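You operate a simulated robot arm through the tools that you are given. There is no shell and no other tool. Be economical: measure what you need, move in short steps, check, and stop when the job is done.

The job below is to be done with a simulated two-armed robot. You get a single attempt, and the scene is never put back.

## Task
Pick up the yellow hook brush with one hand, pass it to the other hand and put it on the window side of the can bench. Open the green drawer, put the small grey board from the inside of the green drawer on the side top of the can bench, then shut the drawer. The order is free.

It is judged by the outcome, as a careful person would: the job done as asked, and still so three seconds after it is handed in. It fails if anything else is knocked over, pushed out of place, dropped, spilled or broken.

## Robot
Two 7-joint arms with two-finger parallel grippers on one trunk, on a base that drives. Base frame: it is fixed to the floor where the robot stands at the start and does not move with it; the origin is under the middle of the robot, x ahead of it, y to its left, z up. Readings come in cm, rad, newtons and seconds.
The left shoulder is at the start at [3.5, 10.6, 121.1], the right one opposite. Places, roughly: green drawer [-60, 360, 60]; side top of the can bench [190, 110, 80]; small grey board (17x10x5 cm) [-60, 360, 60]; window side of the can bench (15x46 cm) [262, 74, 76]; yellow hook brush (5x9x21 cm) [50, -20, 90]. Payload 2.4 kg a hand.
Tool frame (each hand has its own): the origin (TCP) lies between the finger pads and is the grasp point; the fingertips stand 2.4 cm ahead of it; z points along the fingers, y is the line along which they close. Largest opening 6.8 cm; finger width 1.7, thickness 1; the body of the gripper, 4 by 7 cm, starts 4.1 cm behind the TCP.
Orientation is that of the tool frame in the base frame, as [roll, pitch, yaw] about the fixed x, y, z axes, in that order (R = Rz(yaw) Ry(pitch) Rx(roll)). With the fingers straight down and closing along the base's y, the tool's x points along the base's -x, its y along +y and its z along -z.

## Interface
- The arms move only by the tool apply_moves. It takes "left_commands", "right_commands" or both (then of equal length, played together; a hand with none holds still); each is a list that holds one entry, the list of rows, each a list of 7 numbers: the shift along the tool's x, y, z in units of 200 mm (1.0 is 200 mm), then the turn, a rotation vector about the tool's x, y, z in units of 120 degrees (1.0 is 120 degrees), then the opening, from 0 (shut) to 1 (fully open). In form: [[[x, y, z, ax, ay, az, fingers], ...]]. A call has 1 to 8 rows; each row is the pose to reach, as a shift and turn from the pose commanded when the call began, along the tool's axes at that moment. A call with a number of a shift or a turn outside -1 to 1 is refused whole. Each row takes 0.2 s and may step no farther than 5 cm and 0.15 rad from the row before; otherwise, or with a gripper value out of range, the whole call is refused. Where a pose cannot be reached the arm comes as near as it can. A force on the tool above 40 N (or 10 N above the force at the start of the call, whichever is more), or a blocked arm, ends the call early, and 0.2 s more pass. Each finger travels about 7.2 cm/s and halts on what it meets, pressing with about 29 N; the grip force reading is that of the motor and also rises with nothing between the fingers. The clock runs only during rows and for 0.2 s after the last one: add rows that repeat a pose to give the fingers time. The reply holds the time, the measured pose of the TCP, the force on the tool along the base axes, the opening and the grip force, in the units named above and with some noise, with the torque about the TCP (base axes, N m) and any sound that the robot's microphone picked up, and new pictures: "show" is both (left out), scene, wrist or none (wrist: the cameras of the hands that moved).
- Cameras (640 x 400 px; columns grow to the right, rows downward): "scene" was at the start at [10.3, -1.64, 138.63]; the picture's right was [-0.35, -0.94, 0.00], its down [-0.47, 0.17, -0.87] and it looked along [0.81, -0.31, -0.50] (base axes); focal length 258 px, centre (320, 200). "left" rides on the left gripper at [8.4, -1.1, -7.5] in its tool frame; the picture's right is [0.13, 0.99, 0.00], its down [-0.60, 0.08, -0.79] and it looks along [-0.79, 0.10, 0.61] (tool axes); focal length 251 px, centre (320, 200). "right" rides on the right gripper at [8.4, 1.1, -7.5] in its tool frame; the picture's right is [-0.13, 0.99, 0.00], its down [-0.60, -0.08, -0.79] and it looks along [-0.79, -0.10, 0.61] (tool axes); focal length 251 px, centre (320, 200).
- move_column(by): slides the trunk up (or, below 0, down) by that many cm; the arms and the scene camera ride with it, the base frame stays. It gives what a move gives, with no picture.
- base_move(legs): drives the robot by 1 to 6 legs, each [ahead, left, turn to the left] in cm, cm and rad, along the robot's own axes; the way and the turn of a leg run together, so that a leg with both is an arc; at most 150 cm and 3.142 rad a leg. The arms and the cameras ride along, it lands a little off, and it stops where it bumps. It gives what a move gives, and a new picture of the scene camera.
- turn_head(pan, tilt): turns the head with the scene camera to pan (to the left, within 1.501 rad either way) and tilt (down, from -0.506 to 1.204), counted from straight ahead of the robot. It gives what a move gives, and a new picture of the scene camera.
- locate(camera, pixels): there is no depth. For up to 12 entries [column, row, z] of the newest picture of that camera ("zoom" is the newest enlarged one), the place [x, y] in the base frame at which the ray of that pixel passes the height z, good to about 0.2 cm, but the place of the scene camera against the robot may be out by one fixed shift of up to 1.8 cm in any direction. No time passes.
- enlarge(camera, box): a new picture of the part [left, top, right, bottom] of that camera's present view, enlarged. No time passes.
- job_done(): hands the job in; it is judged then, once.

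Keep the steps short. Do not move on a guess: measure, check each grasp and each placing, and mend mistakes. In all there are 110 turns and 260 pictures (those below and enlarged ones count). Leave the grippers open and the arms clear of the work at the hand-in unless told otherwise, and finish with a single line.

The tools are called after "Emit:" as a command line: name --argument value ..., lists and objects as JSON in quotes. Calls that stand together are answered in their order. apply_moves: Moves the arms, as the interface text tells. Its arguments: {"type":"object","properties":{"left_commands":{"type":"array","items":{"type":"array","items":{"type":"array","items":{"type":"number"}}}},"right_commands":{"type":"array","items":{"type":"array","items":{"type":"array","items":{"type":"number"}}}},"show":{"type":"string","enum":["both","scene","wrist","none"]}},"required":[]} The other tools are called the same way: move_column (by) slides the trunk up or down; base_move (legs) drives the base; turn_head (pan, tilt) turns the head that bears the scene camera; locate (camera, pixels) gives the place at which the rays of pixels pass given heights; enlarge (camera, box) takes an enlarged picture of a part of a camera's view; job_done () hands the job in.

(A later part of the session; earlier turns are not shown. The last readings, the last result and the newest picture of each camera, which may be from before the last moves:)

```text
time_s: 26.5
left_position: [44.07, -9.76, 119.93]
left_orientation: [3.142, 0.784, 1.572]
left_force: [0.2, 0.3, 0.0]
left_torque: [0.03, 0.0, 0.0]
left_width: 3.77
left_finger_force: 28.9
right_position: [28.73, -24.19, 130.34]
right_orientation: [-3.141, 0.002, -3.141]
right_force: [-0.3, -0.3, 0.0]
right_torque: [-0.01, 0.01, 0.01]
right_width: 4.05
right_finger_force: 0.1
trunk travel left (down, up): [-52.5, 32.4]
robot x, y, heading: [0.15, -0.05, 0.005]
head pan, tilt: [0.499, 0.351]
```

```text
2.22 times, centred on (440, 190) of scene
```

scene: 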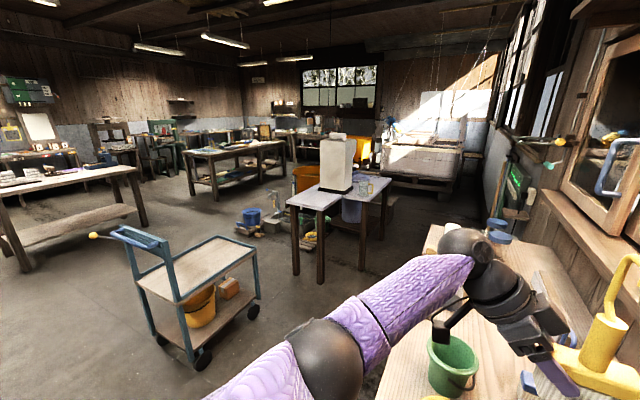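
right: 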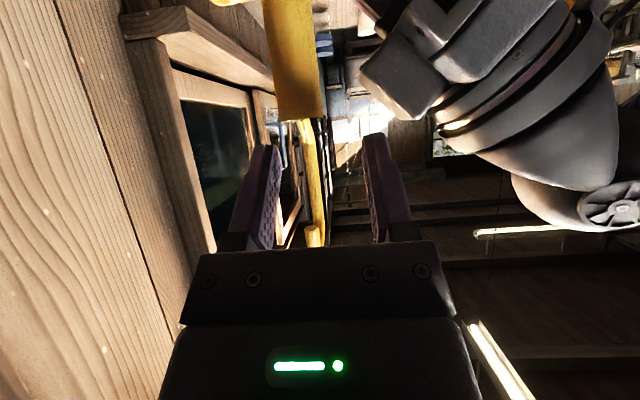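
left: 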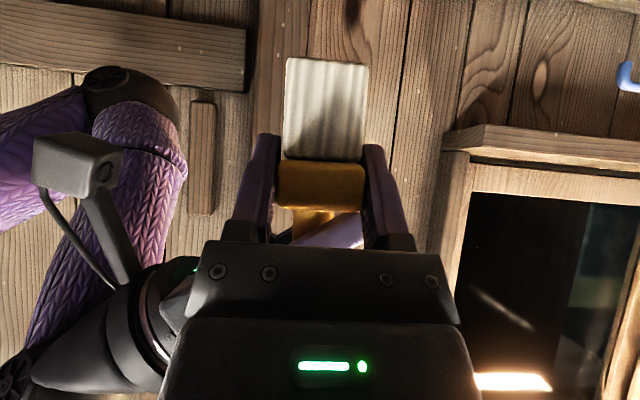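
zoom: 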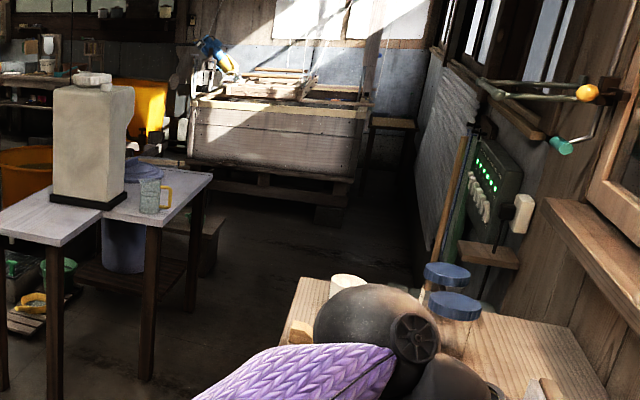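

Handover is done. Now I'll measure the can bench from here.

Emit:
locate --camera "scene" --pixels '[[287, 203, 78], [321, 211, 78], [370, 199, 78], [390, 178, 78], [345, 195, 78], [332, 178, 78], [322, 189, 78], [375, 190, 78], [362, 197, 78]]'

Emit:
enlarge --camera "scene" --box '[270, 120, 410, 230]'

```text
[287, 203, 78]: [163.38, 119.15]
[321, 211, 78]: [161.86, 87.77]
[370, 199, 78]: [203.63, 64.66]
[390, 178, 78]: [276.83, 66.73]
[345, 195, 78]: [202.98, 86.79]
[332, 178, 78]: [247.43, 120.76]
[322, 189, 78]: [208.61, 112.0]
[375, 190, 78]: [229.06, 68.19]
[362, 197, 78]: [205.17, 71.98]
```

```text
3.64 times, centred on (340, 175) of scene
```

zoom: 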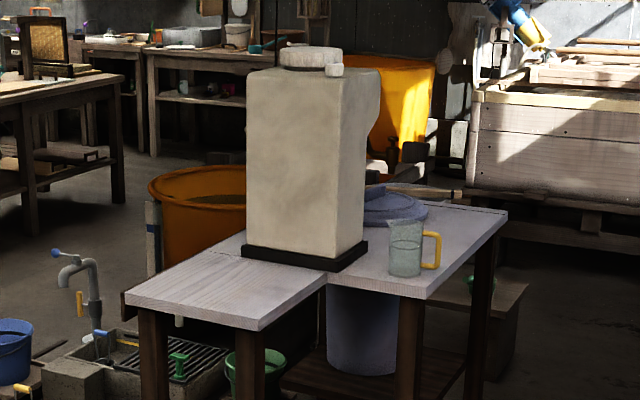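

Bench top is z≈76: the near side part spans x 163–205 and y 88–120, and the window edge is y≈67 for x 209–284. Before driving I'll check the cart, the table end and the free floor.

Emit:
locate --camera "scene" --pixels '[[205, 368, 0], [253, 318, 0], [162, 342, 0], [296, 277, 0], [321, 281, 0], [363, 269, 0], [382, 238, 0], [258, 250, 50], [180, 302, 50], [427, 226, 89], [540, 400, 89], [264, 247, 60]]'

Emit:
enlarge --camera "scene" --box '[360, 130, 600, 280]'

```text
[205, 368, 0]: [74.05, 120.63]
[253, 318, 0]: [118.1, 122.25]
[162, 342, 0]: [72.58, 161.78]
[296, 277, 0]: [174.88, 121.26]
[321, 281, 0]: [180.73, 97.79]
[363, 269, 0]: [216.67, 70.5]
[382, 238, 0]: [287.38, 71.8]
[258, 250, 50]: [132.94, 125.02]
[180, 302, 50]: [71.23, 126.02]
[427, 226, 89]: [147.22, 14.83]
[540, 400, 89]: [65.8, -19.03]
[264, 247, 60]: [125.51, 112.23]
```

```text
2.67 times, centred on (480, 205) of scene
```

zoom: 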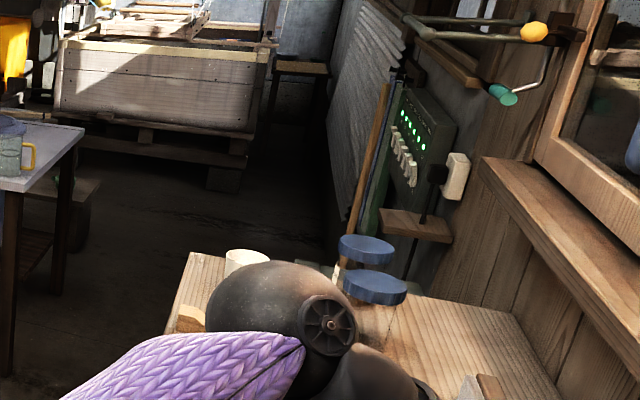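

Cart is at y≥118 and the table end is at x≈147, y≤15, so a lane along y≈48 is free. I'll raise the trunk for safety and strafe left out of the table.

Emit:
move_column --by 12

Emit:
base_move --legs '[[-5, 0, 0], [0, 48, 0]]'

```text
time_s: 28.0
left_position: [43.92, -10.05, 132.17]
left_orientation: [-3.141, 0.784, 1.571]
left_force: [0.7, -0.1, -0.5]
left_torque: [0.03, -0.02, -0.02]
left_width: 3.77
left_finger_force: 28.9
right_position: [28.83, -24.44, 142.34]
right_orientation: [-3.14, 0.0, -3.14]
right_force: [0.0, 0.2, -0.9]
right_torque: [0.0, -0.01, -0.01]
right_width: 4.09
right_finger_force: 0.0
trunk travel left (down, up): [-64.5, 20.5]
robot x, y, heading: [-0.31, -0.13, -0.0]
head pan, tilt: [0.499, 0.351]
```

```text
time_s: 31.4
left_position: [39.08, 37.94, 132.09]
left_orientation: [3.141, 0.786, 1.572]
left_force: [-0.3, -0.4, -0.8]
left_torque: [0.04, -0.01, 0.03]
left_width: 3.79
left_finger_force: 29.1
right_position: [23.78, 23.81, 142.3]
right_orientation: [-3.14, 0.0, 3.141]
right_force: [0.1, 0.4, 1.1]
right_torque: [-0.01, 0.03, -0.01]
right_width: 4.06
right_finger_force: 0.0
trunk travel left (down, up): [-64.5, 20.5]
robot x, y, heading: [-5.25, 48.01, -0.002]
head pan, tilt: [0.499, 0.351]
```

scene: 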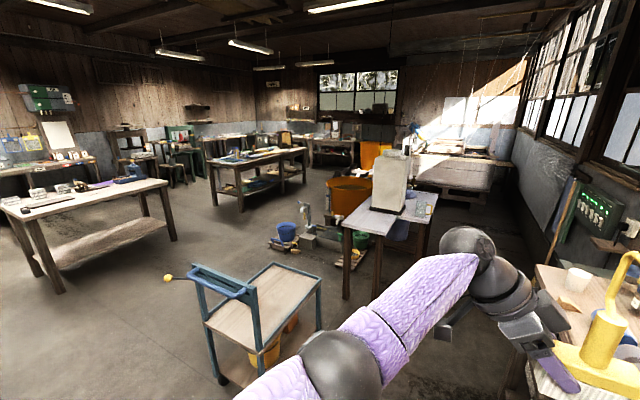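

Moved cleanly. I'll drive ahead 140 cm along y≈48 and look.

Emit:
base_move --legs '[[140, 0, 0]]'

Emit:
turn_head --pan 0.1 --tilt 0.6

```text
time_s: 38.3
left_position: [176.47, 36.14, 132.15]
left_orientation: [3.14, 0.784, 1.554]
left_force: [-0.4, -0.9, -0.6]
left_torque: [0.05, -0.06, 0.04]
left_width: 3.74
left_finger_force: 28.9
right_position: [161.12, 22.08, 142.28]
right_orientation: [-3.14, 0.002, 3.126]
right_force: [0.6, -0.7, 0.2]
right_torque: [0.0, 0.01, 0.02]
right_width: 4.07
right_finger_force: 0.1
trunk travel left (down, up): [-64.5, 20.5]
robot x, y, heading: [132.99, 46.45, -0.02]
head pan, tilt: [0.499, 0.351]
```

scene: 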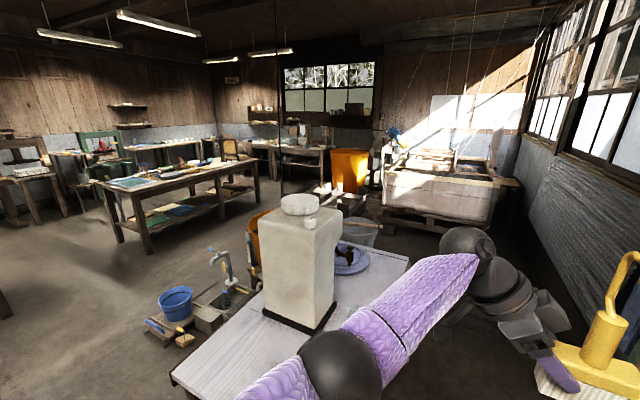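

```text
time_s: 39.1
left_position: [176.56, 36.09, 132.13]
left_orientation: [3.14, 0.783, 1.552]
left_force: [0.9, 0.2, -1.1]
left_torque: [0.05, -0.01, 0.0]
left_width: 3.77
left_finger_force: 29.3
right_position: [161.1, 22.06, 142.19]
right_orientation: [-3.141, -0.001, 3.127]
right_force: [0.1, -0.5, 0.1]
right_torque: [-0.02, 0.01, 0.02]
right_width: 4.08
right_finger_force: 0.1
trunk travel left (down, up): [-64.5, 20.5]
robot x, y, heading: [132.7, 46.68, -0.016]
head pan, tilt: [0.099, 0.6]
```

scene: 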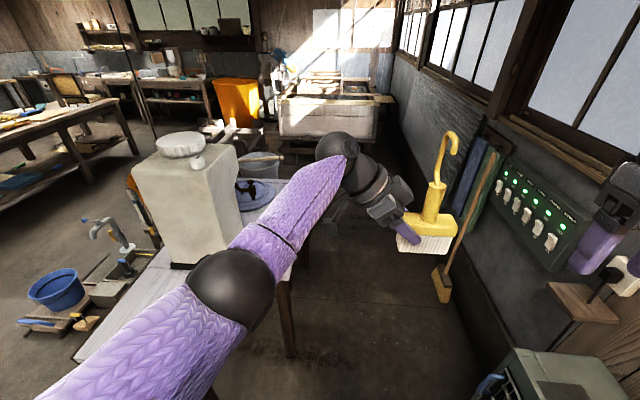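

Emit:
locate --camera "scene" --pixels '[[442, 302, 0], [432, 268, 10], [475, 330, 0], [520, 350, 50], [480, 395, 50], [400, 180, 0], [292, 355, 0], [312, 225, 0], [590, 300, 60]]'

Emit:
turn_head --pan -0.6 --tilt 0.8

```text
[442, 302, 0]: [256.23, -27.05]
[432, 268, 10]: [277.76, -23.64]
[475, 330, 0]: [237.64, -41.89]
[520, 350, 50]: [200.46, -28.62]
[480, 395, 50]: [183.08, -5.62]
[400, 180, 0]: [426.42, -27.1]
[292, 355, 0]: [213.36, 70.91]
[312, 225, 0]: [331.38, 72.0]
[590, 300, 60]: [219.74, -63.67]
```

```text
time_s: 40.2
left_position: [176.51, 36.08, 132.05]
left_orientation: [3.141, 0.783, 1.554]
left_force: [0.3, 0.4, -1.3]
left_torque: [0.01, 0.0, -0.03]
left_width: 3.77
left_finger_force: 29.1
right_position: [161.07, 21.9, 142.33]
right_orientation: [-3.139, -0.001, 3.127]
right_force: [0.1, -0.6, 0.9]
right_torque: [-0.03, 0.02, -0.01]
right_width: 4.04
right_finger_force: 0.0
trunk travel left (down, up): [-64.5, 20.5]
robot x, y, heading: [132.55, 46.45, -0.018]
head pan, tilt: [-0.6, 0.799]
```

scene: 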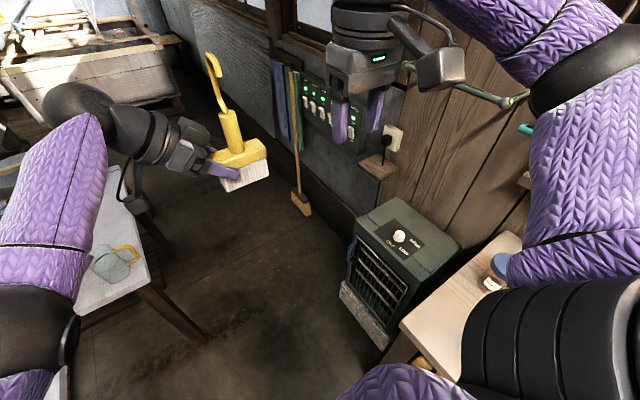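

Emit:
locate --camera "scene" --pixels '[[341, 297, 0], [383, 346, 0], [350, 240, 55], [400, 292, 55], [302, 215, 0], [205, 340, 0], [144, 250, 0], [165, 283, 76], [80, 328, 76], [137, 252, 82]]'

```text
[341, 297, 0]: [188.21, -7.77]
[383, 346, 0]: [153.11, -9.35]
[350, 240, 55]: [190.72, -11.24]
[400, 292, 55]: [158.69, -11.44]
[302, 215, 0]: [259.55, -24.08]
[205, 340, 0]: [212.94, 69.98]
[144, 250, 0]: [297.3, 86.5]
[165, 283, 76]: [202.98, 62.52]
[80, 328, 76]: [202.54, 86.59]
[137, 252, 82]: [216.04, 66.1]
```

The lane is clear: heater front at y≈-8, broom at (259,-24). I'll drive on to about (249,36).

Emit:
base_move --legs '[[60, 0, 0], [56, -9, 0.018]]'

Emit:
turn_head --pan 0.9 --tilt 0.7

```text
time_s: 46.6
left_position: [295.38, 27.32, 132.07]
left_orientation: [-3.141, 0.784, 1.573]
left_force: [0.6, -0.2, -0.6]
left_torque: [0.02, 0.01, -0.01]
left_width: 3.78
left_finger_force: 29.1
right_position: [280.29, 12.93, 142.29]
right_orientation: [-3.141, -0.001, -3.14]
right_force: [0.3, 0.3, -0.4]
right_torque: [0.0, 0.0, -0.02]
right_width: 4.05
right_finger_force: 0.0
trunk travel left (down, up): [-64.5, 20.5]
robot x, y, heading: [251.26, 36.91, 0.003]
head pan, tilt: [-0.6, 0.799]
```

scene: 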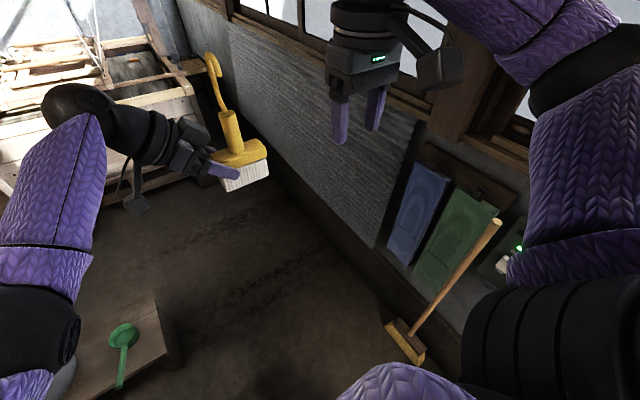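

```text
time_s: 48.2
left_position: [295.35, 27.28, 132.19]
left_orientation: [3.141, 0.783, 1.574]
left_force: [0.8, -0.6, -1.0]
left_torque: [0.03, 0.01, -0.01]
left_width: 3.79
left_finger_force: 29.0
right_position: [280.07, 12.99, 142.26]
right_orientation: [-3.139, 0.0, -3.137]
right_force: [-0.6, -1.2, 0.6]
right_torque: [0.02, -0.01, -0.01]
right_width: 4.09
right_finger_force: 0.0
trunk travel left (down, up): [-64.5, 20.5]
robot x, y, heading: [251.19, 37.29, 0.006]
head pan, tilt: [0.901, 0.7]
```

scene: 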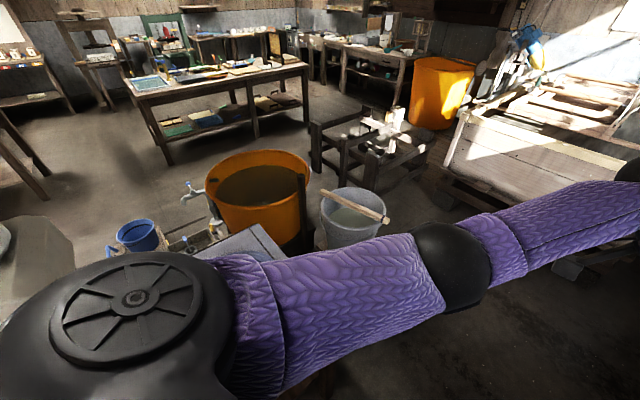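

I'm at (251,37) and everything nearby is low. I'll turn left 90° to face the bench with the arms high.

Emit:
base_move --legs '[[0, -4, 0], [0, 0, 1.567]]'

Emit:
turn_head --pan 0.0 --tilt 0.85

```text
time_s: 52.9
left_position: [260.51, 77.2, 132.05]
left_orientation: [-3.141, 0.784, -3.125]
left_force: [-0.1, 0.4, -1.8]
left_torque: [0.01, 0.05, 0.01]
left_width: 3.78
left_finger_force: 29.5
right_position: [274.98, 62.13, 142.23]
right_orientation: [-3.141, -0.002, -1.554]
right_force: [0.5, 0.1, -0.5]
right_torque: [-0.02, 0.0, -0.02]
right_width: 4.1
right_finger_force: 0.1
trunk travel left (down, up): [-64.5, 20.5]
robot x, y, heading: [251.35, 33.22, 1.593]
head pan, tilt: [0.901, 0.7]
```

scene: 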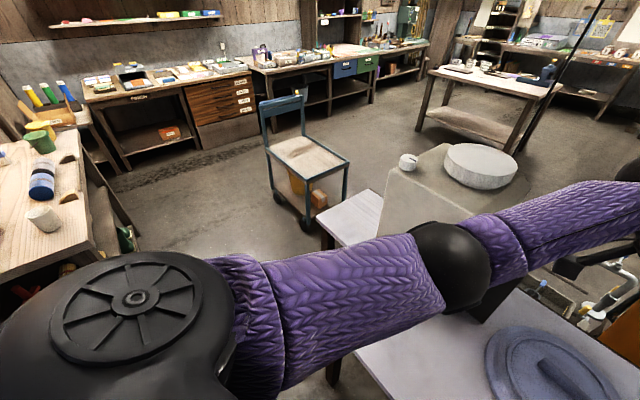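

```text
time_s: 54.1
left_position: [260.56, 77.26, 132.2]
left_orientation: [3.141, 0.782, -3.125]
left_force: [-0.5, -0.1, -1.3]
left_torque: [-0.01, 0.0, -0.01]
left_width: 3.79
left_finger_force: 29.2
right_position: [275.09, 62.27, 142.23]
right_orientation: [-3.141, 0.0, -1.555]
right_force: [0.6, 1.3, -0.1]
right_torque: [0.02, 0.03, 0.0]
right_width: 4.09
right_finger_force: 0.1
trunk travel left (down, up): [-64.5, 20.5]
robot x, y, heading: [251.3, 33.18, 1.587]
head pan, tilt: [0.0, 0.85]
```

scene: 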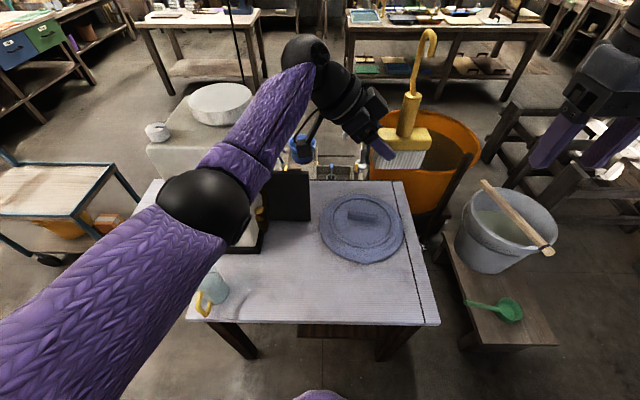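

Emit:
locate --camera "scene" --pixels '[[186, 321, 76], [440, 325, 76], [420, 322, 76], [402, 183, 76], [320, 235, 76], [404, 235, 76], [362, 264, 76], [215, 305, 76], [228, 290, 88], [404, 181, 76], [290, 220, 76]]'

Emit:
enlarge --camera "scene" --box '[170, 160, 450, 335]'

```text
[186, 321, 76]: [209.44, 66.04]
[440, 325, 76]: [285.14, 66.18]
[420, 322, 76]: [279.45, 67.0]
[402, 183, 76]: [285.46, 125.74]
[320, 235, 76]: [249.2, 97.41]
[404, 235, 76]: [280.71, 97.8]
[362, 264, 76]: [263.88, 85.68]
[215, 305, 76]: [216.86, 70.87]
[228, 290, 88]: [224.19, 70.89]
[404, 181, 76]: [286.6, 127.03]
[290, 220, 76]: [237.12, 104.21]
```

```text
2.29 times, centred on (310, 248) of scene
```

zoom: 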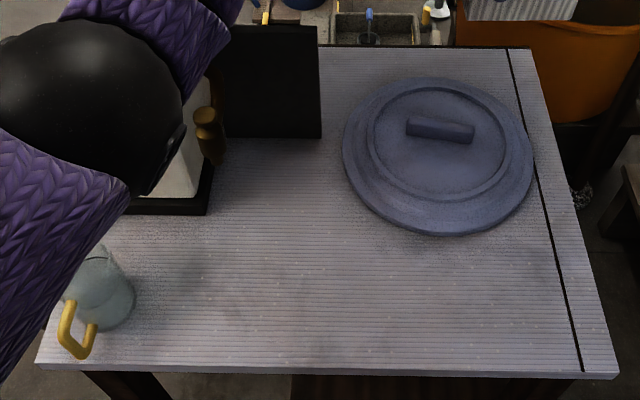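

Bench top spans x 209–285 and y 66–127, the lid occupies y≥85.5, and the mug is at x≈217–224. The brush is at about (264,77). I'll lower the hand 13 cm relative to the trunk so the elbow stays high, and draw it back 3 cm.

Emit:
apply_moves --left_commands '[[[0.115, -0.0375, 0.115, 0, 0, 0, 0], [0.23, -0.075, 0.23, 0, 0, 0, 0], [0.345, -0.1125, 0.345, 0, 0, 0, 0], [0.46, -0.15, 0.46, 0, 0, 0, 0]]]' --show "both"

```text
time_s: 55.1
left_position: [260.78, 74.53, 118.82]
left_orientation: [-3.141, 0.783, -3.128]
left_force: [0.0, 0.5, -0.9]
left_torque: [0.01, 0.04, 0.0]
left_width: 3.78
left_finger_force: 29.2
right_position: [275.12, 62.28, 142.32]
right_orientation: [-3.14, 0.001, -1.555]
right_force: [-0.3, -0.6, 0.2]
right_torque: [-0.02, -0.01, 0.0]
right_width: 4.09
right_finger_force: 0.1
trunk travel left (down, up): [-64.5, 20.5]
robot x, y, heading: [251.28, 33.11, 1.583]
head pan, tilt: [0.0, 0.85]
```

scene: 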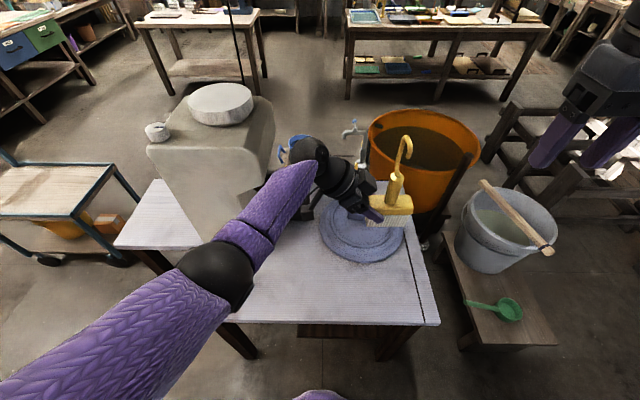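
left: 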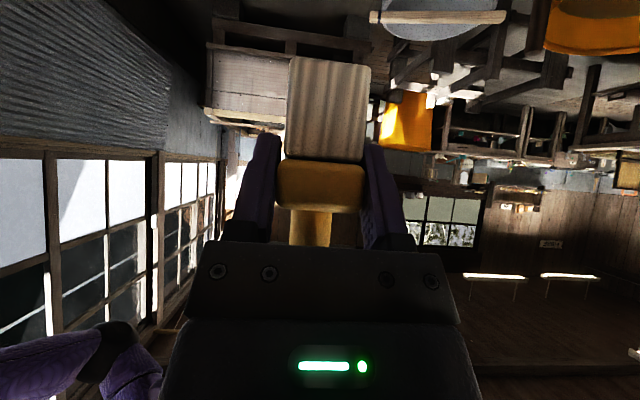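

The elbow is still low relative to the hand. I'll lower the hand 9 cm more with the arm so the trunk has to drop less.

Emit:
apply_moves --left_commands '[[[0.106, 0, 0.106, 0, 0, 0, 0], [0.212, 0, 0.212, 0, 0, 0, 0], [0.318, 0, 0.318, 0, 0, 0, 0]]]' --show "scene"

```text
time_s: 55.9
left_position: [260.64, 73.76, 110.04]
left_orientation: [3.138, 0.784, -3.128]
left_force: [0.2, -0.6, -0.3]
left_torque: [0.02, 0.02, 0.0]
left_width: 3.73
left_finger_force: 28.6
left hand out of reach, approached as far as the arm can: row 3
right_position: [275.02, 62.25, 142.28]
right_orientation: [-3.139, 0.002, -1.555]
right_force: [-1.1, -0.4, -0.2]
right_torque: [-0.02, 0.02, 0.02]
right_width: 4.09
right_finger_force: 0.0
trunk travel left (down, up): [-64.5, 20.5]
robot x, y, heading: [251.19, 32.98, 1.583]
head pan, tilt: [0.0, 0.85]
```

scene: 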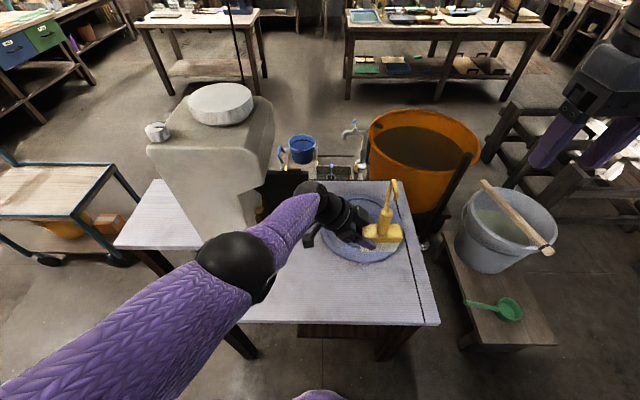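

The arm is at its limit, with the elbow now well above the hand. I'll lower the trunk 26 cm, leaving a few cm above the bench, and check.

Emit:
move_column --by -26

Emit:
turn_head --pan -0.1 --tilt 0.75

Emit:
enlarge --camera "scene" --box '[220, 140, 420, 340]'

```text
time_s: 58.6
left_position: [260.47, 73.83, 84.11]
left_orientation: [-3.141, 0.783, -3.125]
left_force: [-0.7, 0.0, -2.1]
left_torque: [-0.03, 0.04, 0.04]
left_width: 3.79
left_finger_force: 28.7
right_position: [275.19, 62.24, 116.36]
right_orientation: [-3.141, 0.003, -1.555]
right_force: [-0.4, 0.1, 0.1]
right_torque: [0.02, -0.03, 0.05]
right_width: 4.09
right_finger_force: 0.1
trunk travel left (down, up): [-38.5, 46.4]
robot x, y, heading: [251.28, 33.23, 1.587]
head pan, tilt: [0.0, 0.85]
```

```text
time_s: 59.2
left_position: [260.59, 73.73, 83.95]
left_orientation: [-3.141, 0.783, -3.126]
left_force: [0.7, -0.2, -0.7]
left_torque: [-0.02, 0.04, 0.0]
left_width: 3.76
left_finger_force: 29.4
right_position: [274.97, 62.28, 116.29]
right_orientation: [-3.14, 0.0, -1.555]
right_force: [-0.2, 0.1, -0.1]
right_torque: [0.0, 0.01, 0.0]
right_width: 4.07
right_finger_force: 0.1
trunk travel left (down, up): [-38.5, 46.4]
robot x, y, heading: [251.01, 32.89, 1.581]
head pan, tilt: [-0.099, 0.75]
```

scene: 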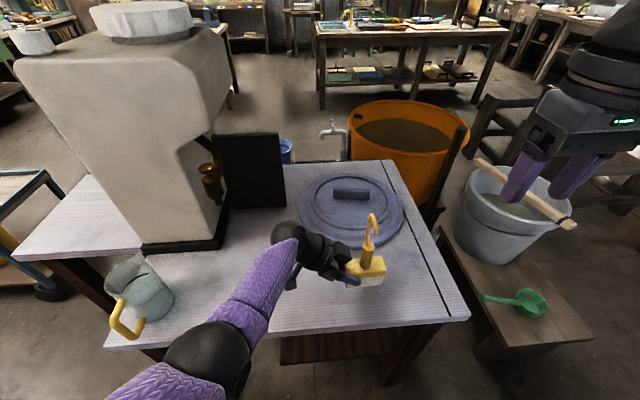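

```text
2.00 times, centred on (320, 240) of scene
```

zoom: 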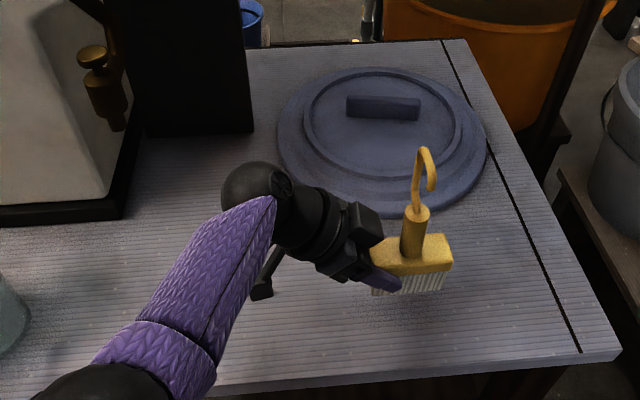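

Brush hangs upright over the free strip. I'll lower in small steps and watch the force.

Emit:
move_column --by -2

Emit:
enlarge --camera "left" --box '[160, 0, 480, 200]'

Emit:
enlarge --camera "scene" --box '[260, 190, 420, 330]'

```text
time_s: 59.9
left_position: [260.46, 73.88, 82.01]
left_orientation: [3.141, 0.784, -3.127]
left_force: [-0.5, 0.6, -2.3]
left_torque: [0.01, 0.07, -0.04]
left_width: 3.78
left_finger_force: 29.0
right_position: [275.01, 62.26, 114.27]
right_orientation: [-3.139, 0.001, -1.555]
right_force: [0.0, -0.3, -0.4]
right_torque: [0.02, -0.02, 0.01]
right_width: 4.09
right_finger_force: 0.0
trunk travel left (down, up): [-36.5, 48.5]
robot x, y, heading: [251.04, 32.8, 1.586]
head pan, tilt: [-0.099, 0.75]
```

```text
2.00 times, centred on (320, 100) of left
```

zoom: 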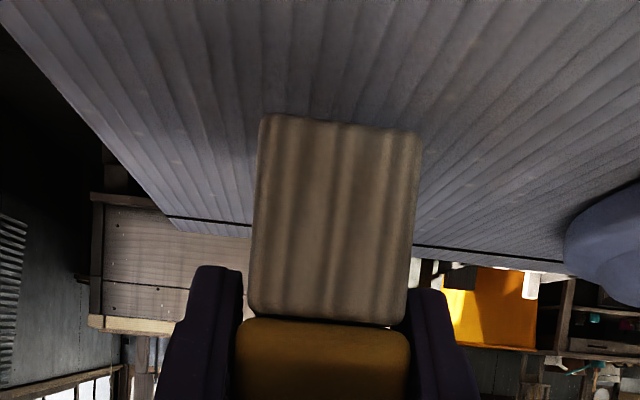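

```text
2.86 times, centred on (340, 260) of scene
```

zoom: 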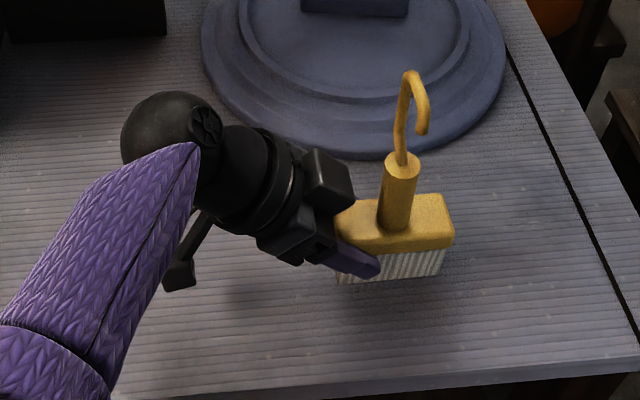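

Brush bottom computes to about z=77.5. I'll lower 1.2 cm.

Emit:
move_column --by -1.2

Emit:
move_column --by -0.4

Emit:
enlarge --camera "left" --box '[160, 0, 480, 200]'

Emit:
enlarge --camera "scene" --box '[260, 190, 420, 330]'

```text
time_s: 60.5
left_position: [260.57, 73.72, 80.81]
left_orientation: [-3.141, 0.783, -3.128]
left_force: [-0.3, 0.1, 0.2]
left_torque: [-0.02, 0.04, -0.02]
left_width: 3.75
left_finger_force: 29.1
right_position: [275.08, 62.16, 113.07]
right_orientation: [-3.14, 0.003, -1.555]
right_force: [0.2, -0.1, 0.7]
right_torque: [0.0, -0.01, -0.04]
right_width: 4.07
right_finger_force: 0.1
trunk travel left (down, up): [-35.3, 49.7]
robot x, y, heading: [251.15, 32.44, 1.585]
head pan, tilt: [-0.099, 0.75]
```

```text
time_s: 61.0
left_position: [260.59, 73.7, 80.47]
left_orientation: [-3.141, 0.784, -3.128]
left_force: [-0.3, 0.7, -0.7]
left_torque: [-0.01, 0.03, -0.01]
left_width: 3.76
left_finger_force: 29.0
right_position: [275.13, 62.24, 112.56]
right_orientation: [-3.141, 0.001, -1.556]
right_force: [0.3, -0.2, -0.4]
right_torque: [0.04, -0.02, -0.01]
right_width: 4.06
right_finger_force: 0.1
trunk travel left (down, up): [-34.9, 50.1]
robot x, y, heading: [251.43, 33.18, 1.582]
head pan, tilt: [-0.099, 0.75]
```

```text
2.00 times, centred on (320, 100) of left
```

zoom: 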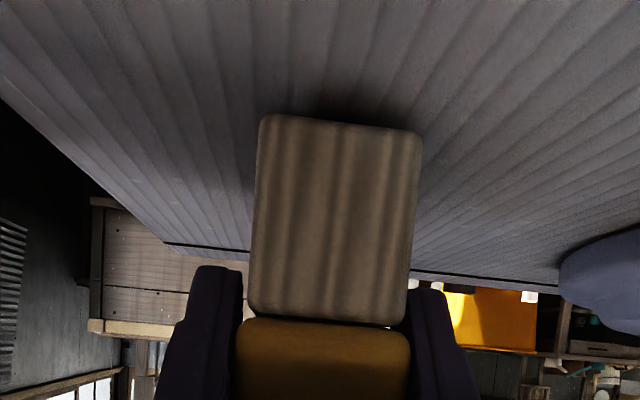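

```text
2.86 times, centred on (340, 260) of scene
```

zoom: 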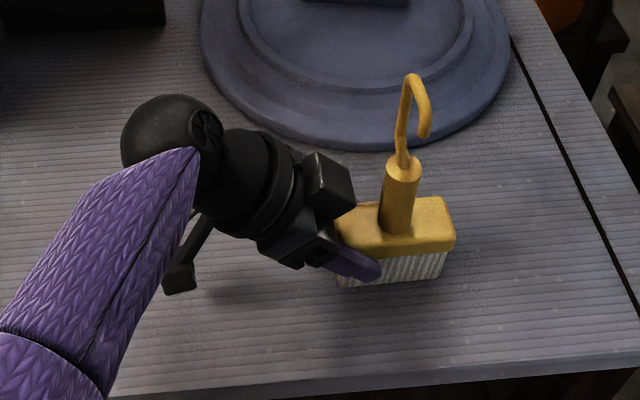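

Nearly touching: a shadow shows under it. I'll take small further steps.

Emit:
move_column --by -0.4

Emit:
move_column --by -0.3

Emit:
enlarge --camera "left" --box '[240, 20, 400, 120]'

```text
time_s: 61.6
left_position: [260.63, 73.77, 79.95]
left_orientation: [-3.141, 0.785, -3.127]
left_force: [1.0, -0.1, -1.1]
left_torque: [-0.02, 0.02, 0.01]
left_width: 3.78
left_finger_force: 29.4
right_position: [275.16, 62.24, 112.25]
right_orientation: [-3.14, 0.0, -1.555]
right_force: [-0.3, -0.3, -0.4]
right_torque: [0.01, -0.04, 0.05]
right_width: 4.07
right_finger_force: 0.0
trunk travel left (down, up): [-34.5, 50.5]
robot x, y, heading: [251.3, 33.06, 1.586]
head pan, tilt: [-0.099, 0.75]
```

```text
time_s: 62.1
left_position: [260.52, 73.81, 80.05]
left_orientation: [3.137, 0.788, -3.129]
left_force: [-0.2, -0.3, 13.6]
left_torque: [-0.05, 0.19, -0.02]
left_width: 3.79
left_finger_force: 28.4
right_position: [275.01, 62.19, 112.03]
right_orientation: [-3.14, 0.002, -1.554]
right_force: [0.3, 0.4, -0.6]
right_torque: [-0.04, 0.0, -0.02]
right_width: 4.08
right_finger_force: 0.0
trunk travel left (down, up): [-34.2, 50.8]
robot x, y, heading: [251.48, 33.01, 1.59]
head pan, tilt: [-0.099, 0.75]
```

```text
4.00 times, centred on (320, 70) of left
```

zoom: 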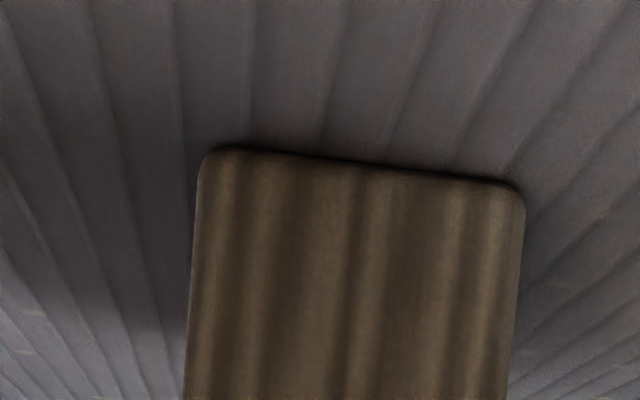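

Contact: 13.6 N upward. I'll relieve slightly, open the left hand and back out along the fingers.

Emit:
move_column --by 0.15

Emit:
apply_moves --left_commands '[[[0, 0, 0, 0, 0, 0, 0.7], [0, 0, 0, 0, 0, 0, 0.9], [0, 0, 0, 0, 0, 0, 0.9], [0, 0, -0.1, 0, 0, 0, 0.9], [0, 0, -0.25, 0, 0, 0, 0.9], [0, 0, -0.4, 0, 0, 0, 0.9]]]' --show "both"

Emit:
enlarge --camera "scene" --box '[260, 190, 420, 330]'

```text
time_s: 62.6
left_position: [260.49, 73.76, 79.98]
left_orientation: [-3.141, 0.784, -3.128]
left_force: [1.3, 2.3, 7.5]
left_torque: [0.13, 0.03, -0.03]
left_width: 3.76
left_finger_force: 29.5
right_position: [275.24, 62.16, 112.16]
right_orientation: [-3.141, 0.002, -1.555]
right_force: [-0.3, 0.3, 0.0]
right_torque: [0.0, -0.02, 0.0]
right_width: 4.07
right_finger_force: 0.0
trunk travel left (down, up): [-34.4, 50.6]
robot x, y, heading: [251.21, 33.39, 1.586]
head pan, tilt: [-0.099, 0.75]
```

```text
time_s: 64.0
left_position: [254.86, 73.52, 85.64]
left_orientation: [-3.141, 0.784, -3.127]
left_force: [0.3, 0.2, -0.3]
left_torque: [0.0, -0.01, 0.0]
left_width: 6.15
left_finger_force: 0.1
right_position: [275.04, 62.15, 112.11]
right_orientation: [-3.138, 0.0, -1.554]
right_force: [0.0, 0.8, 0.2]
right_torque: [-0.01, 0.0, -0.03]
right_width: 4.06
right_finger_force: 0.0
trunk travel left (down, up): [-34.4, 50.6]
robot x, y, heading: [251.34, 33.09, 1.584]
head pan, tilt: [-0.099, 0.75]
```

scene: 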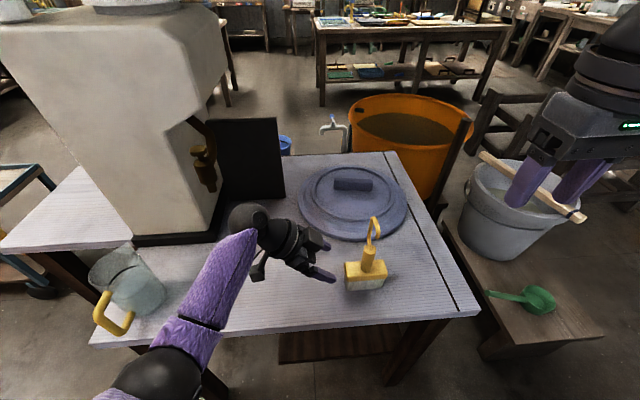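
left: 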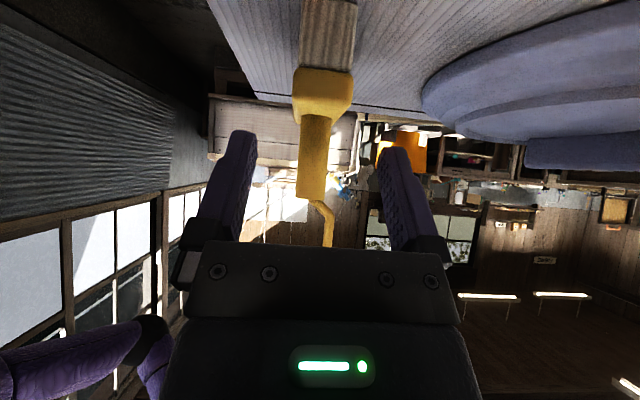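

```text
2.86 times, centred on (340, 260) of scene
```

zoom: 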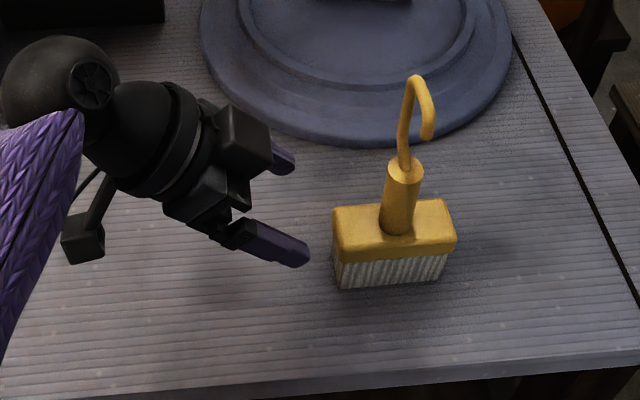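

The brush stands upright at about (264,74) on the window side. I'll raise the trunk, then fold the left hand back.

Emit:
move_column --by 45

Emit:
apply_moves --left_commands '[[[-0.1, -0.03, -0.1, -0.0244, 0.0244, -0.059, 1], [-0.2, -0.06, -0.2, -0.0488, 0.0488, -0.118, 1], [-0.3, -0.09, -0.3, -0.0732, 0.0732, -0.177, 1], [-0.35, -0.12, -0.35, -0.0976, 0.0976, -0.236, 1], [-0.35, -0.15, -0.35, -0.122, 0.122, -0.295, 1], [-0.35, -0.2, -0.35, -0.1464, 0.1464, -0.354, 1]]]' --show "scene"

```text
refused: 45 is not a number from -40 to 40
```

```text
time_s: 65.4
left_position: [254.97, 69.68, 95.69]
left_orientation: [-2.965, 0.385, -2.27]
left_force: [-0.6, -0.3, -0.2]
left_torque: [0.03, -0.01, 0.0]
left_width: 6.78
left_finger_force: 0.1
right_position: [275.19, 62.17, 112.17]
right_orientation: [-3.138, 0.001, -1.554]
right_force: [0.1, 0.4, 0.3]
right_torque: [0.02, 0.0, 0.0]
right_width: 4.07
right_finger_force: 0.1
trunk travel left (down, up): [-34.4, 50.6]
robot x, y, heading: [251.4, 32.9, 1.583]
head pan, tilt: [-0.099, 0.75]
```

scene: 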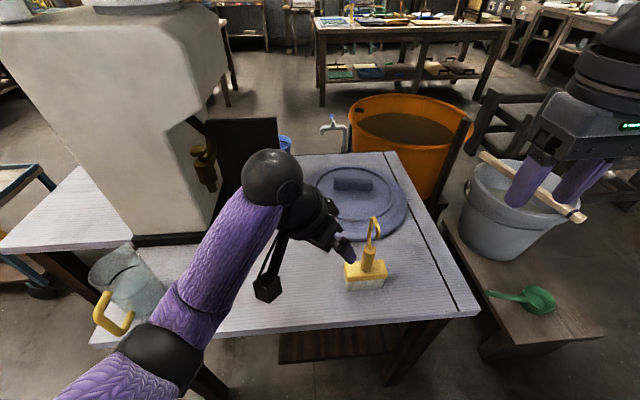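

The trunk command was refused (over 40), but the hand moved clear and the brush is untouched. I'll raise by 38.

Emit:
move_column --by 38

```text
time_s: 69.1
left_position: [254.88, 69.7, 133.56]
left_orientation: [-2.962, 0.385, -2.275]
left_force: [0.3, -0.6, -0.1]
left_torque: [-0.01, -0.03, -0.02]
left_width: 6.79
left_finger_force: 0.0
right_position: [275.06, 62.28, 150.14]
right_orientation: [-3.139, -0.001, -1.554]
right_force: [-0.5, -0.3, -0.1]
right_torque: [-0.03, 0.02, 0.01]
right_width: 4.09
right_finger_force: 0.0
trunk travel left (down, up): [-72.3, 12.6]
robot x, y, heading: [250.92, 32.92, 1.586]
head pan, tilt: [-0.099, 0.75]
```

Emit:
apply_moves --left_commands '[[[0, 0, 0, -0.0244, 0.0244, -0.059, 1], [0, 0, 0, -0.0488, 0.0488, -0.118, 1], [0, 0, 0, -0.0732, 0.0732, -0.177, 1], [0, 0, 0, -0.0976, 0.0976, -0.236, 1], [0, 0, 0, -0.122, 0.122, -0.295, 1], [0, 0, 0, -0.1464, 0.1464, -0.354, 1]]]' --show "none"

Emit:
apply_moves --left_commands '[[[0.08, 0.2, 0, 0, 0, 0, 1], [0.16, 0.4, 0, 0, 0, 0, 1], [0.25, 0.6, 0, 0, 0, 0, 1], [0.25, 0.7, 0, 0, 0, 0, 1]]]' --show "scene"

```text
time_s: 70.5
left_position: [254.95, 69.67, 133.59]
left_orientation: [3.14, -0.002, -1.553]
left_force: [-0.3, 0.4, -0.5]
left_torque: [0.0, -0.02, 0.0]
left_width: 6.78
left_finger_force: 0.0
right_position: [275.19, 62.23, 150.14]
right_orientation: [3.142, -0.001, -1.554]
right_force: [0.3, 0.3, -0.9]
right_torque: [-0.01, 0.02, -0.02]
right_width: 4.1
right_finger_force: 0.0
trunk travel left (down, up): [-72.3, 12.6]
robot x, y, heading: [251.12, 32.87, 1.588]
head pan, tilt: [-0.099, 0.75]
```

```text
time_s: 71.5
left_position: [240.92, 64.54, 133.54]
left_orientation: [3.141, -0.002, -1.558]
left_force: [1.1, 0.3, 0.3]
left_torque: [0.04, -0.01, -0.03]
left_width: 6.81
left_finger_force: 0.2
right_position: [275.1, 62.18, 150.19]
right_orientation: [-3.14, -0.001, -1.556]
right_force: [0.8, -0.3, 0.4]
right_torque: [0.0, -0.01, 0.03]
right_width: 4.09
right_finger_force: 0.0
trunk travel left (down, up): [-72.3, 12.6]
robot x, y, heading: [251.45, 33.03, 1.586]
head pan, tilt: [-0.099, 0.75]
```

scene: 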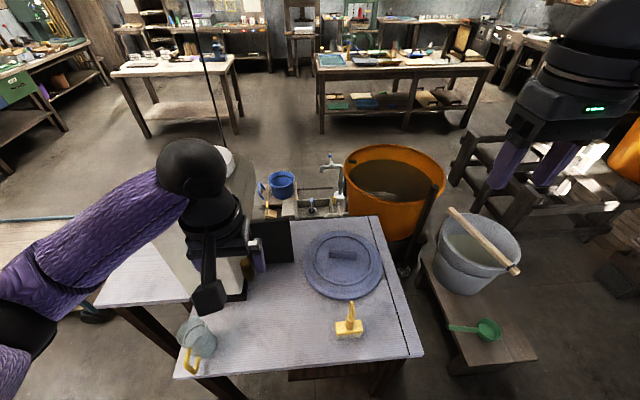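

I'll turn left to face back along the lane.

Emit:
base_move --legs '[[0, 0, 1.555], [60, -15, 0]]'

Emit:
turn_head --pan -0.9 --tilt 0.3

```text
time_s: 78.7
left_position: [160.13, 40.96, 133.56]
left_orientation: [3.14, -0.001, -0.038]
left_force: [-0.9, 0.1, -0.1]
left_torque: [0.01, 0.05, 0.02]
left_width: 6.8
left_finger_force: 0.0
right_position: [164.17, 75.06, 150.15]
right_orientation: [-3.14, -0.001, -0.037]
right_force: [0.2, 0.5, -0.5]
right_torque: [-0.01, -0.01, -0.02]
right_width: 4.09
right_finger_force: 0.0
trunk travel left (down, up): [-72.3, 12.6]
robot x, y, heading: [192.27, 49.74, 3.102]
head pan, tilt: [-0.099, 0.75]
```

scene: 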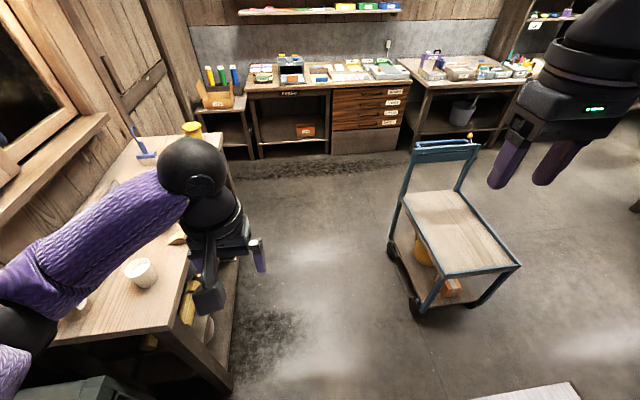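

```text
time_s: 79.8
left_position: [160.19, 41.1, 133.5]
left_orientation: [3.141, 0.001, -0.038]
left_force: [-0.7, -0.6, -0.8]
left_torque: [0.04, -0.01, -0.01]
left_width: 6.79
left_finger_force: 0.1
right_position: [164.13, 74.99, 150.15]
right_orientation: [-3.14, -0.001, -0.036]
right_force: [-0.5, 0.1, -0.2]
right_torque: [-0.03, 0.0, 0.0]
right_width: 4.07
right_finger_force: 0.1
trunk travel left (down, up): [-72.3, 12.6]
robot x, y, heading: [191.83, 49.98, 3.103]
head pan, tilt: [-0.901, 0.3]
```

scene: 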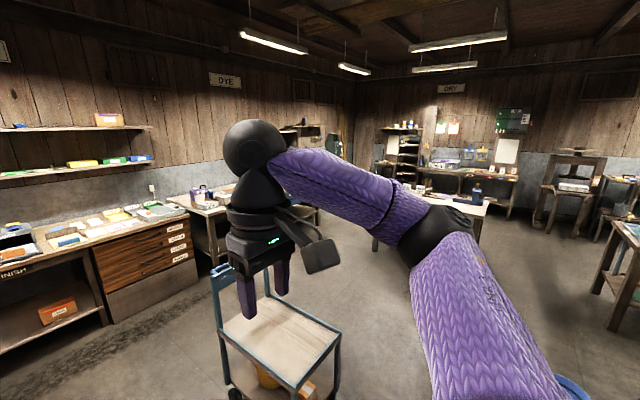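

Lane is clear. I'll drive 150 ahead, then turn right to face north (+y).

Emit:
base_move --legs '[[150, 0, 0], [0, 0, -1.531]]'

Emit:
turn_head --pan 0.25 --tilt 0.45

```text
time_s: 90.9
left_position: [34.66, 85.16, 133.49]
left_orientation: [-3.141, 0.0, -1.557]
left_force: [0.5, 0.5, -0.5]
left_torque: [0.04, 0.05, -0.04]
left_width: 6.81
left_finger_force: 0.1
right_position: [68.74, 82.74, 150.16]
right_orientation: [-3.139, 0.001, -1.553]
right_force: [0.0, 0.4, 0.6]
right_torque: [-0.02, 0.0, -0.04]
right_width: 4.08
right_finger_force: 0.1
trunk travel left (down, up): [-72.3, 12.6]
robot x, y, heading: [44.95, 53.43, 1.582]
head pan, tilt: [-0.901, 0.3]
```

scene: 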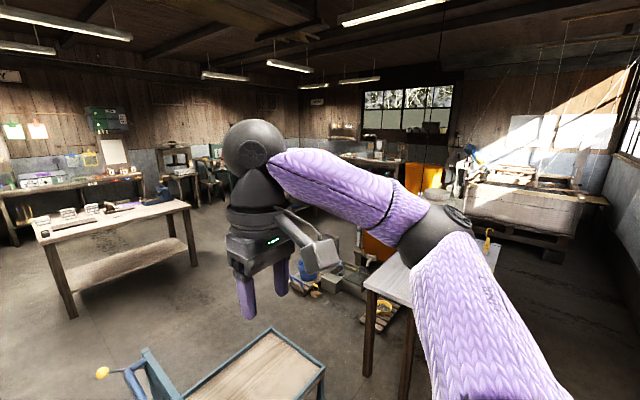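

```text
time_s: 92.2
left_position: [34.75, 85.08, 133.52]
left_orientation: [3.141, -0.001, -1.559]
left_force: [-0.1, -0.2, 0.5]
left_torque: [0.0, 0.02, -0.01]
left_width: 6.82
left_finger_force: 0.0
right_position: [68.73, 82.67, 150.06]
right_orientation: [-3.14, 0.0, -1.555]
right_force: [-0.6, 0.6, 0.2]
right_torque: [0.0, -0.01, 0.02]
right_width: 4.09
right_finger_force: 0.1
trunk travel left (down, up): [-72.3, 12.6]
robot x, y, heading: [44.66, 53.61, 1.581]
head pan, tilt: [0.25, 0.45]
```

scene: 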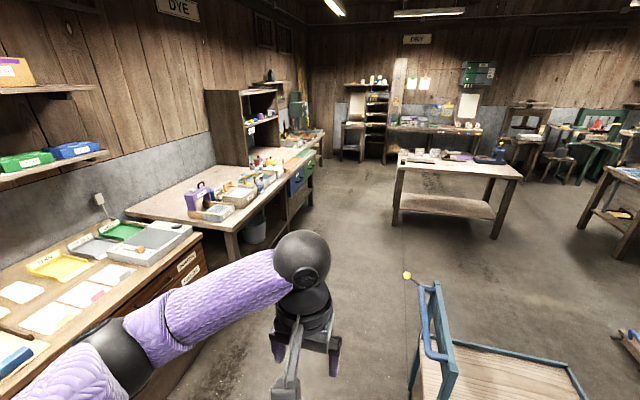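

Emit:
locate --camera "scene" --pixels '[[407, 275, 85], [412, 340, 80], [412, 340, 50], [196, 235, 82], [237, 232, 80], [315, 156, 80], [235, 275, 0], [207, 360, 0], [394, 225, 0], [395, 172, 80], [287, 215, 25]]'

Emit:
enlarge --camera "scene" --box '[200, 90, 360, 260]'

```text
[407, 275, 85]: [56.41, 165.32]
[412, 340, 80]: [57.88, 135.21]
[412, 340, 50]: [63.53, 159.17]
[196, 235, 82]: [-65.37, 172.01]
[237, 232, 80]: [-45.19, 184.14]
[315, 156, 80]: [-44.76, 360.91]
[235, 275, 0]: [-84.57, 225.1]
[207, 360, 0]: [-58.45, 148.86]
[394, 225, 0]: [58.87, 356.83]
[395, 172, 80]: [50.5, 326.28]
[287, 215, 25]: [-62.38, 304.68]
```

```text
2.35 times, centred on (280, 175) of scene
```

zoom: 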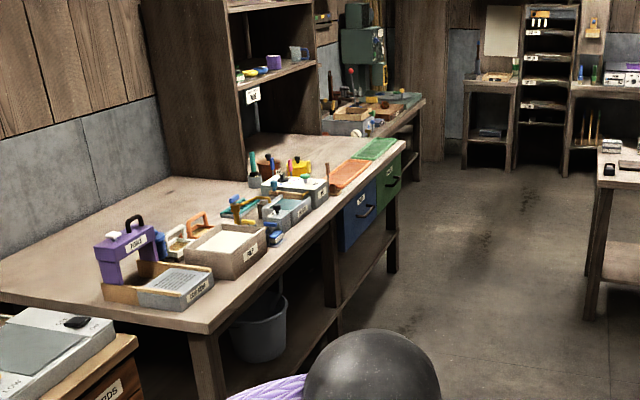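

Bench front edge is x≈-45, the drawer end is near y≈350, and the corridor x -45…50 is free. I'll strafe to x≈7 and drive north.

Emit:
base_move --legs '[[0, 38, 0], [150, 0, 0], [120, 0, 0]]'

Emit:
turn_head --pan 0.9 --tilt 0.7

```text
time_s: 107.3
left_position: [-17.52, 352.21, 133.49]
left_orientation: [-3.141, 0.001, -1.491]
left_force: [-0.4, -0.4, 0.2]
left_torque: [-0.04, -0.03, -0.01]
left_width: 6.78
left_finger_force: 0.0
right_position: [16.67, 352.11, 150.22]
right_orientation: [-3.139, 0.001, -1.493]
right_force: [-0.3, 1.5, 0.4]
right_torque: [0.05, 0.04, -0.03]
right_width: 4.06
right_finger_force: 0.1
trunk travel left (down, up): [-72.3, 12.6]
robot x, y, heading: [-5.06, 321.35, 1.656]
head pan, tilt: [0.25, 0.45]
```

scene: 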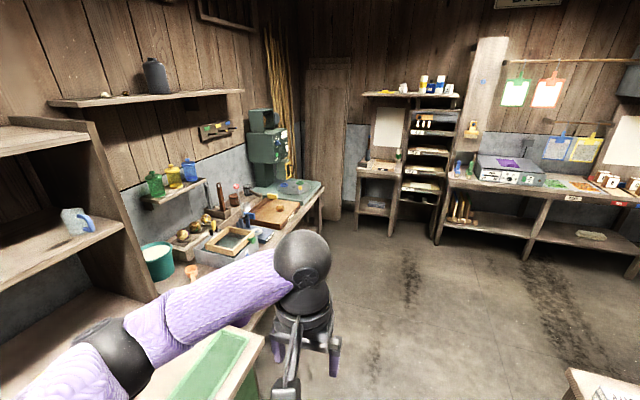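

```text
time_s: 108.3
left_position: [-17.41, 352.06, 133.66]
left_orientation: [3.141, 0.0, -1.492]
left_force: [1.0, 0.1, -0.2]
left_torque: [-0.03, -0.02, 0.02]
left_width: 6.79
left_finger_force: 0.0
right_position: [16.68, 352.12, 150.14]
right_orientation: [-3.14, 0.001, -1.492]
right_force: [-0.4, 0.1, 0.2]
right_torque: [-0.02, 0.01, 0.03]
right_width: 4.04
right_finger_force: 0.0
trunk travel left (down, up): [-72.3, 12.6]
robot x, y, heading: [-5.05, 321.7, 1.643]
head pan, tilt: [0.901, 0.7]
```

scene: 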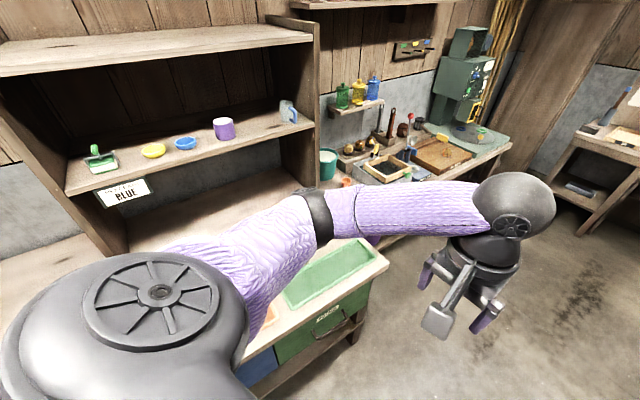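

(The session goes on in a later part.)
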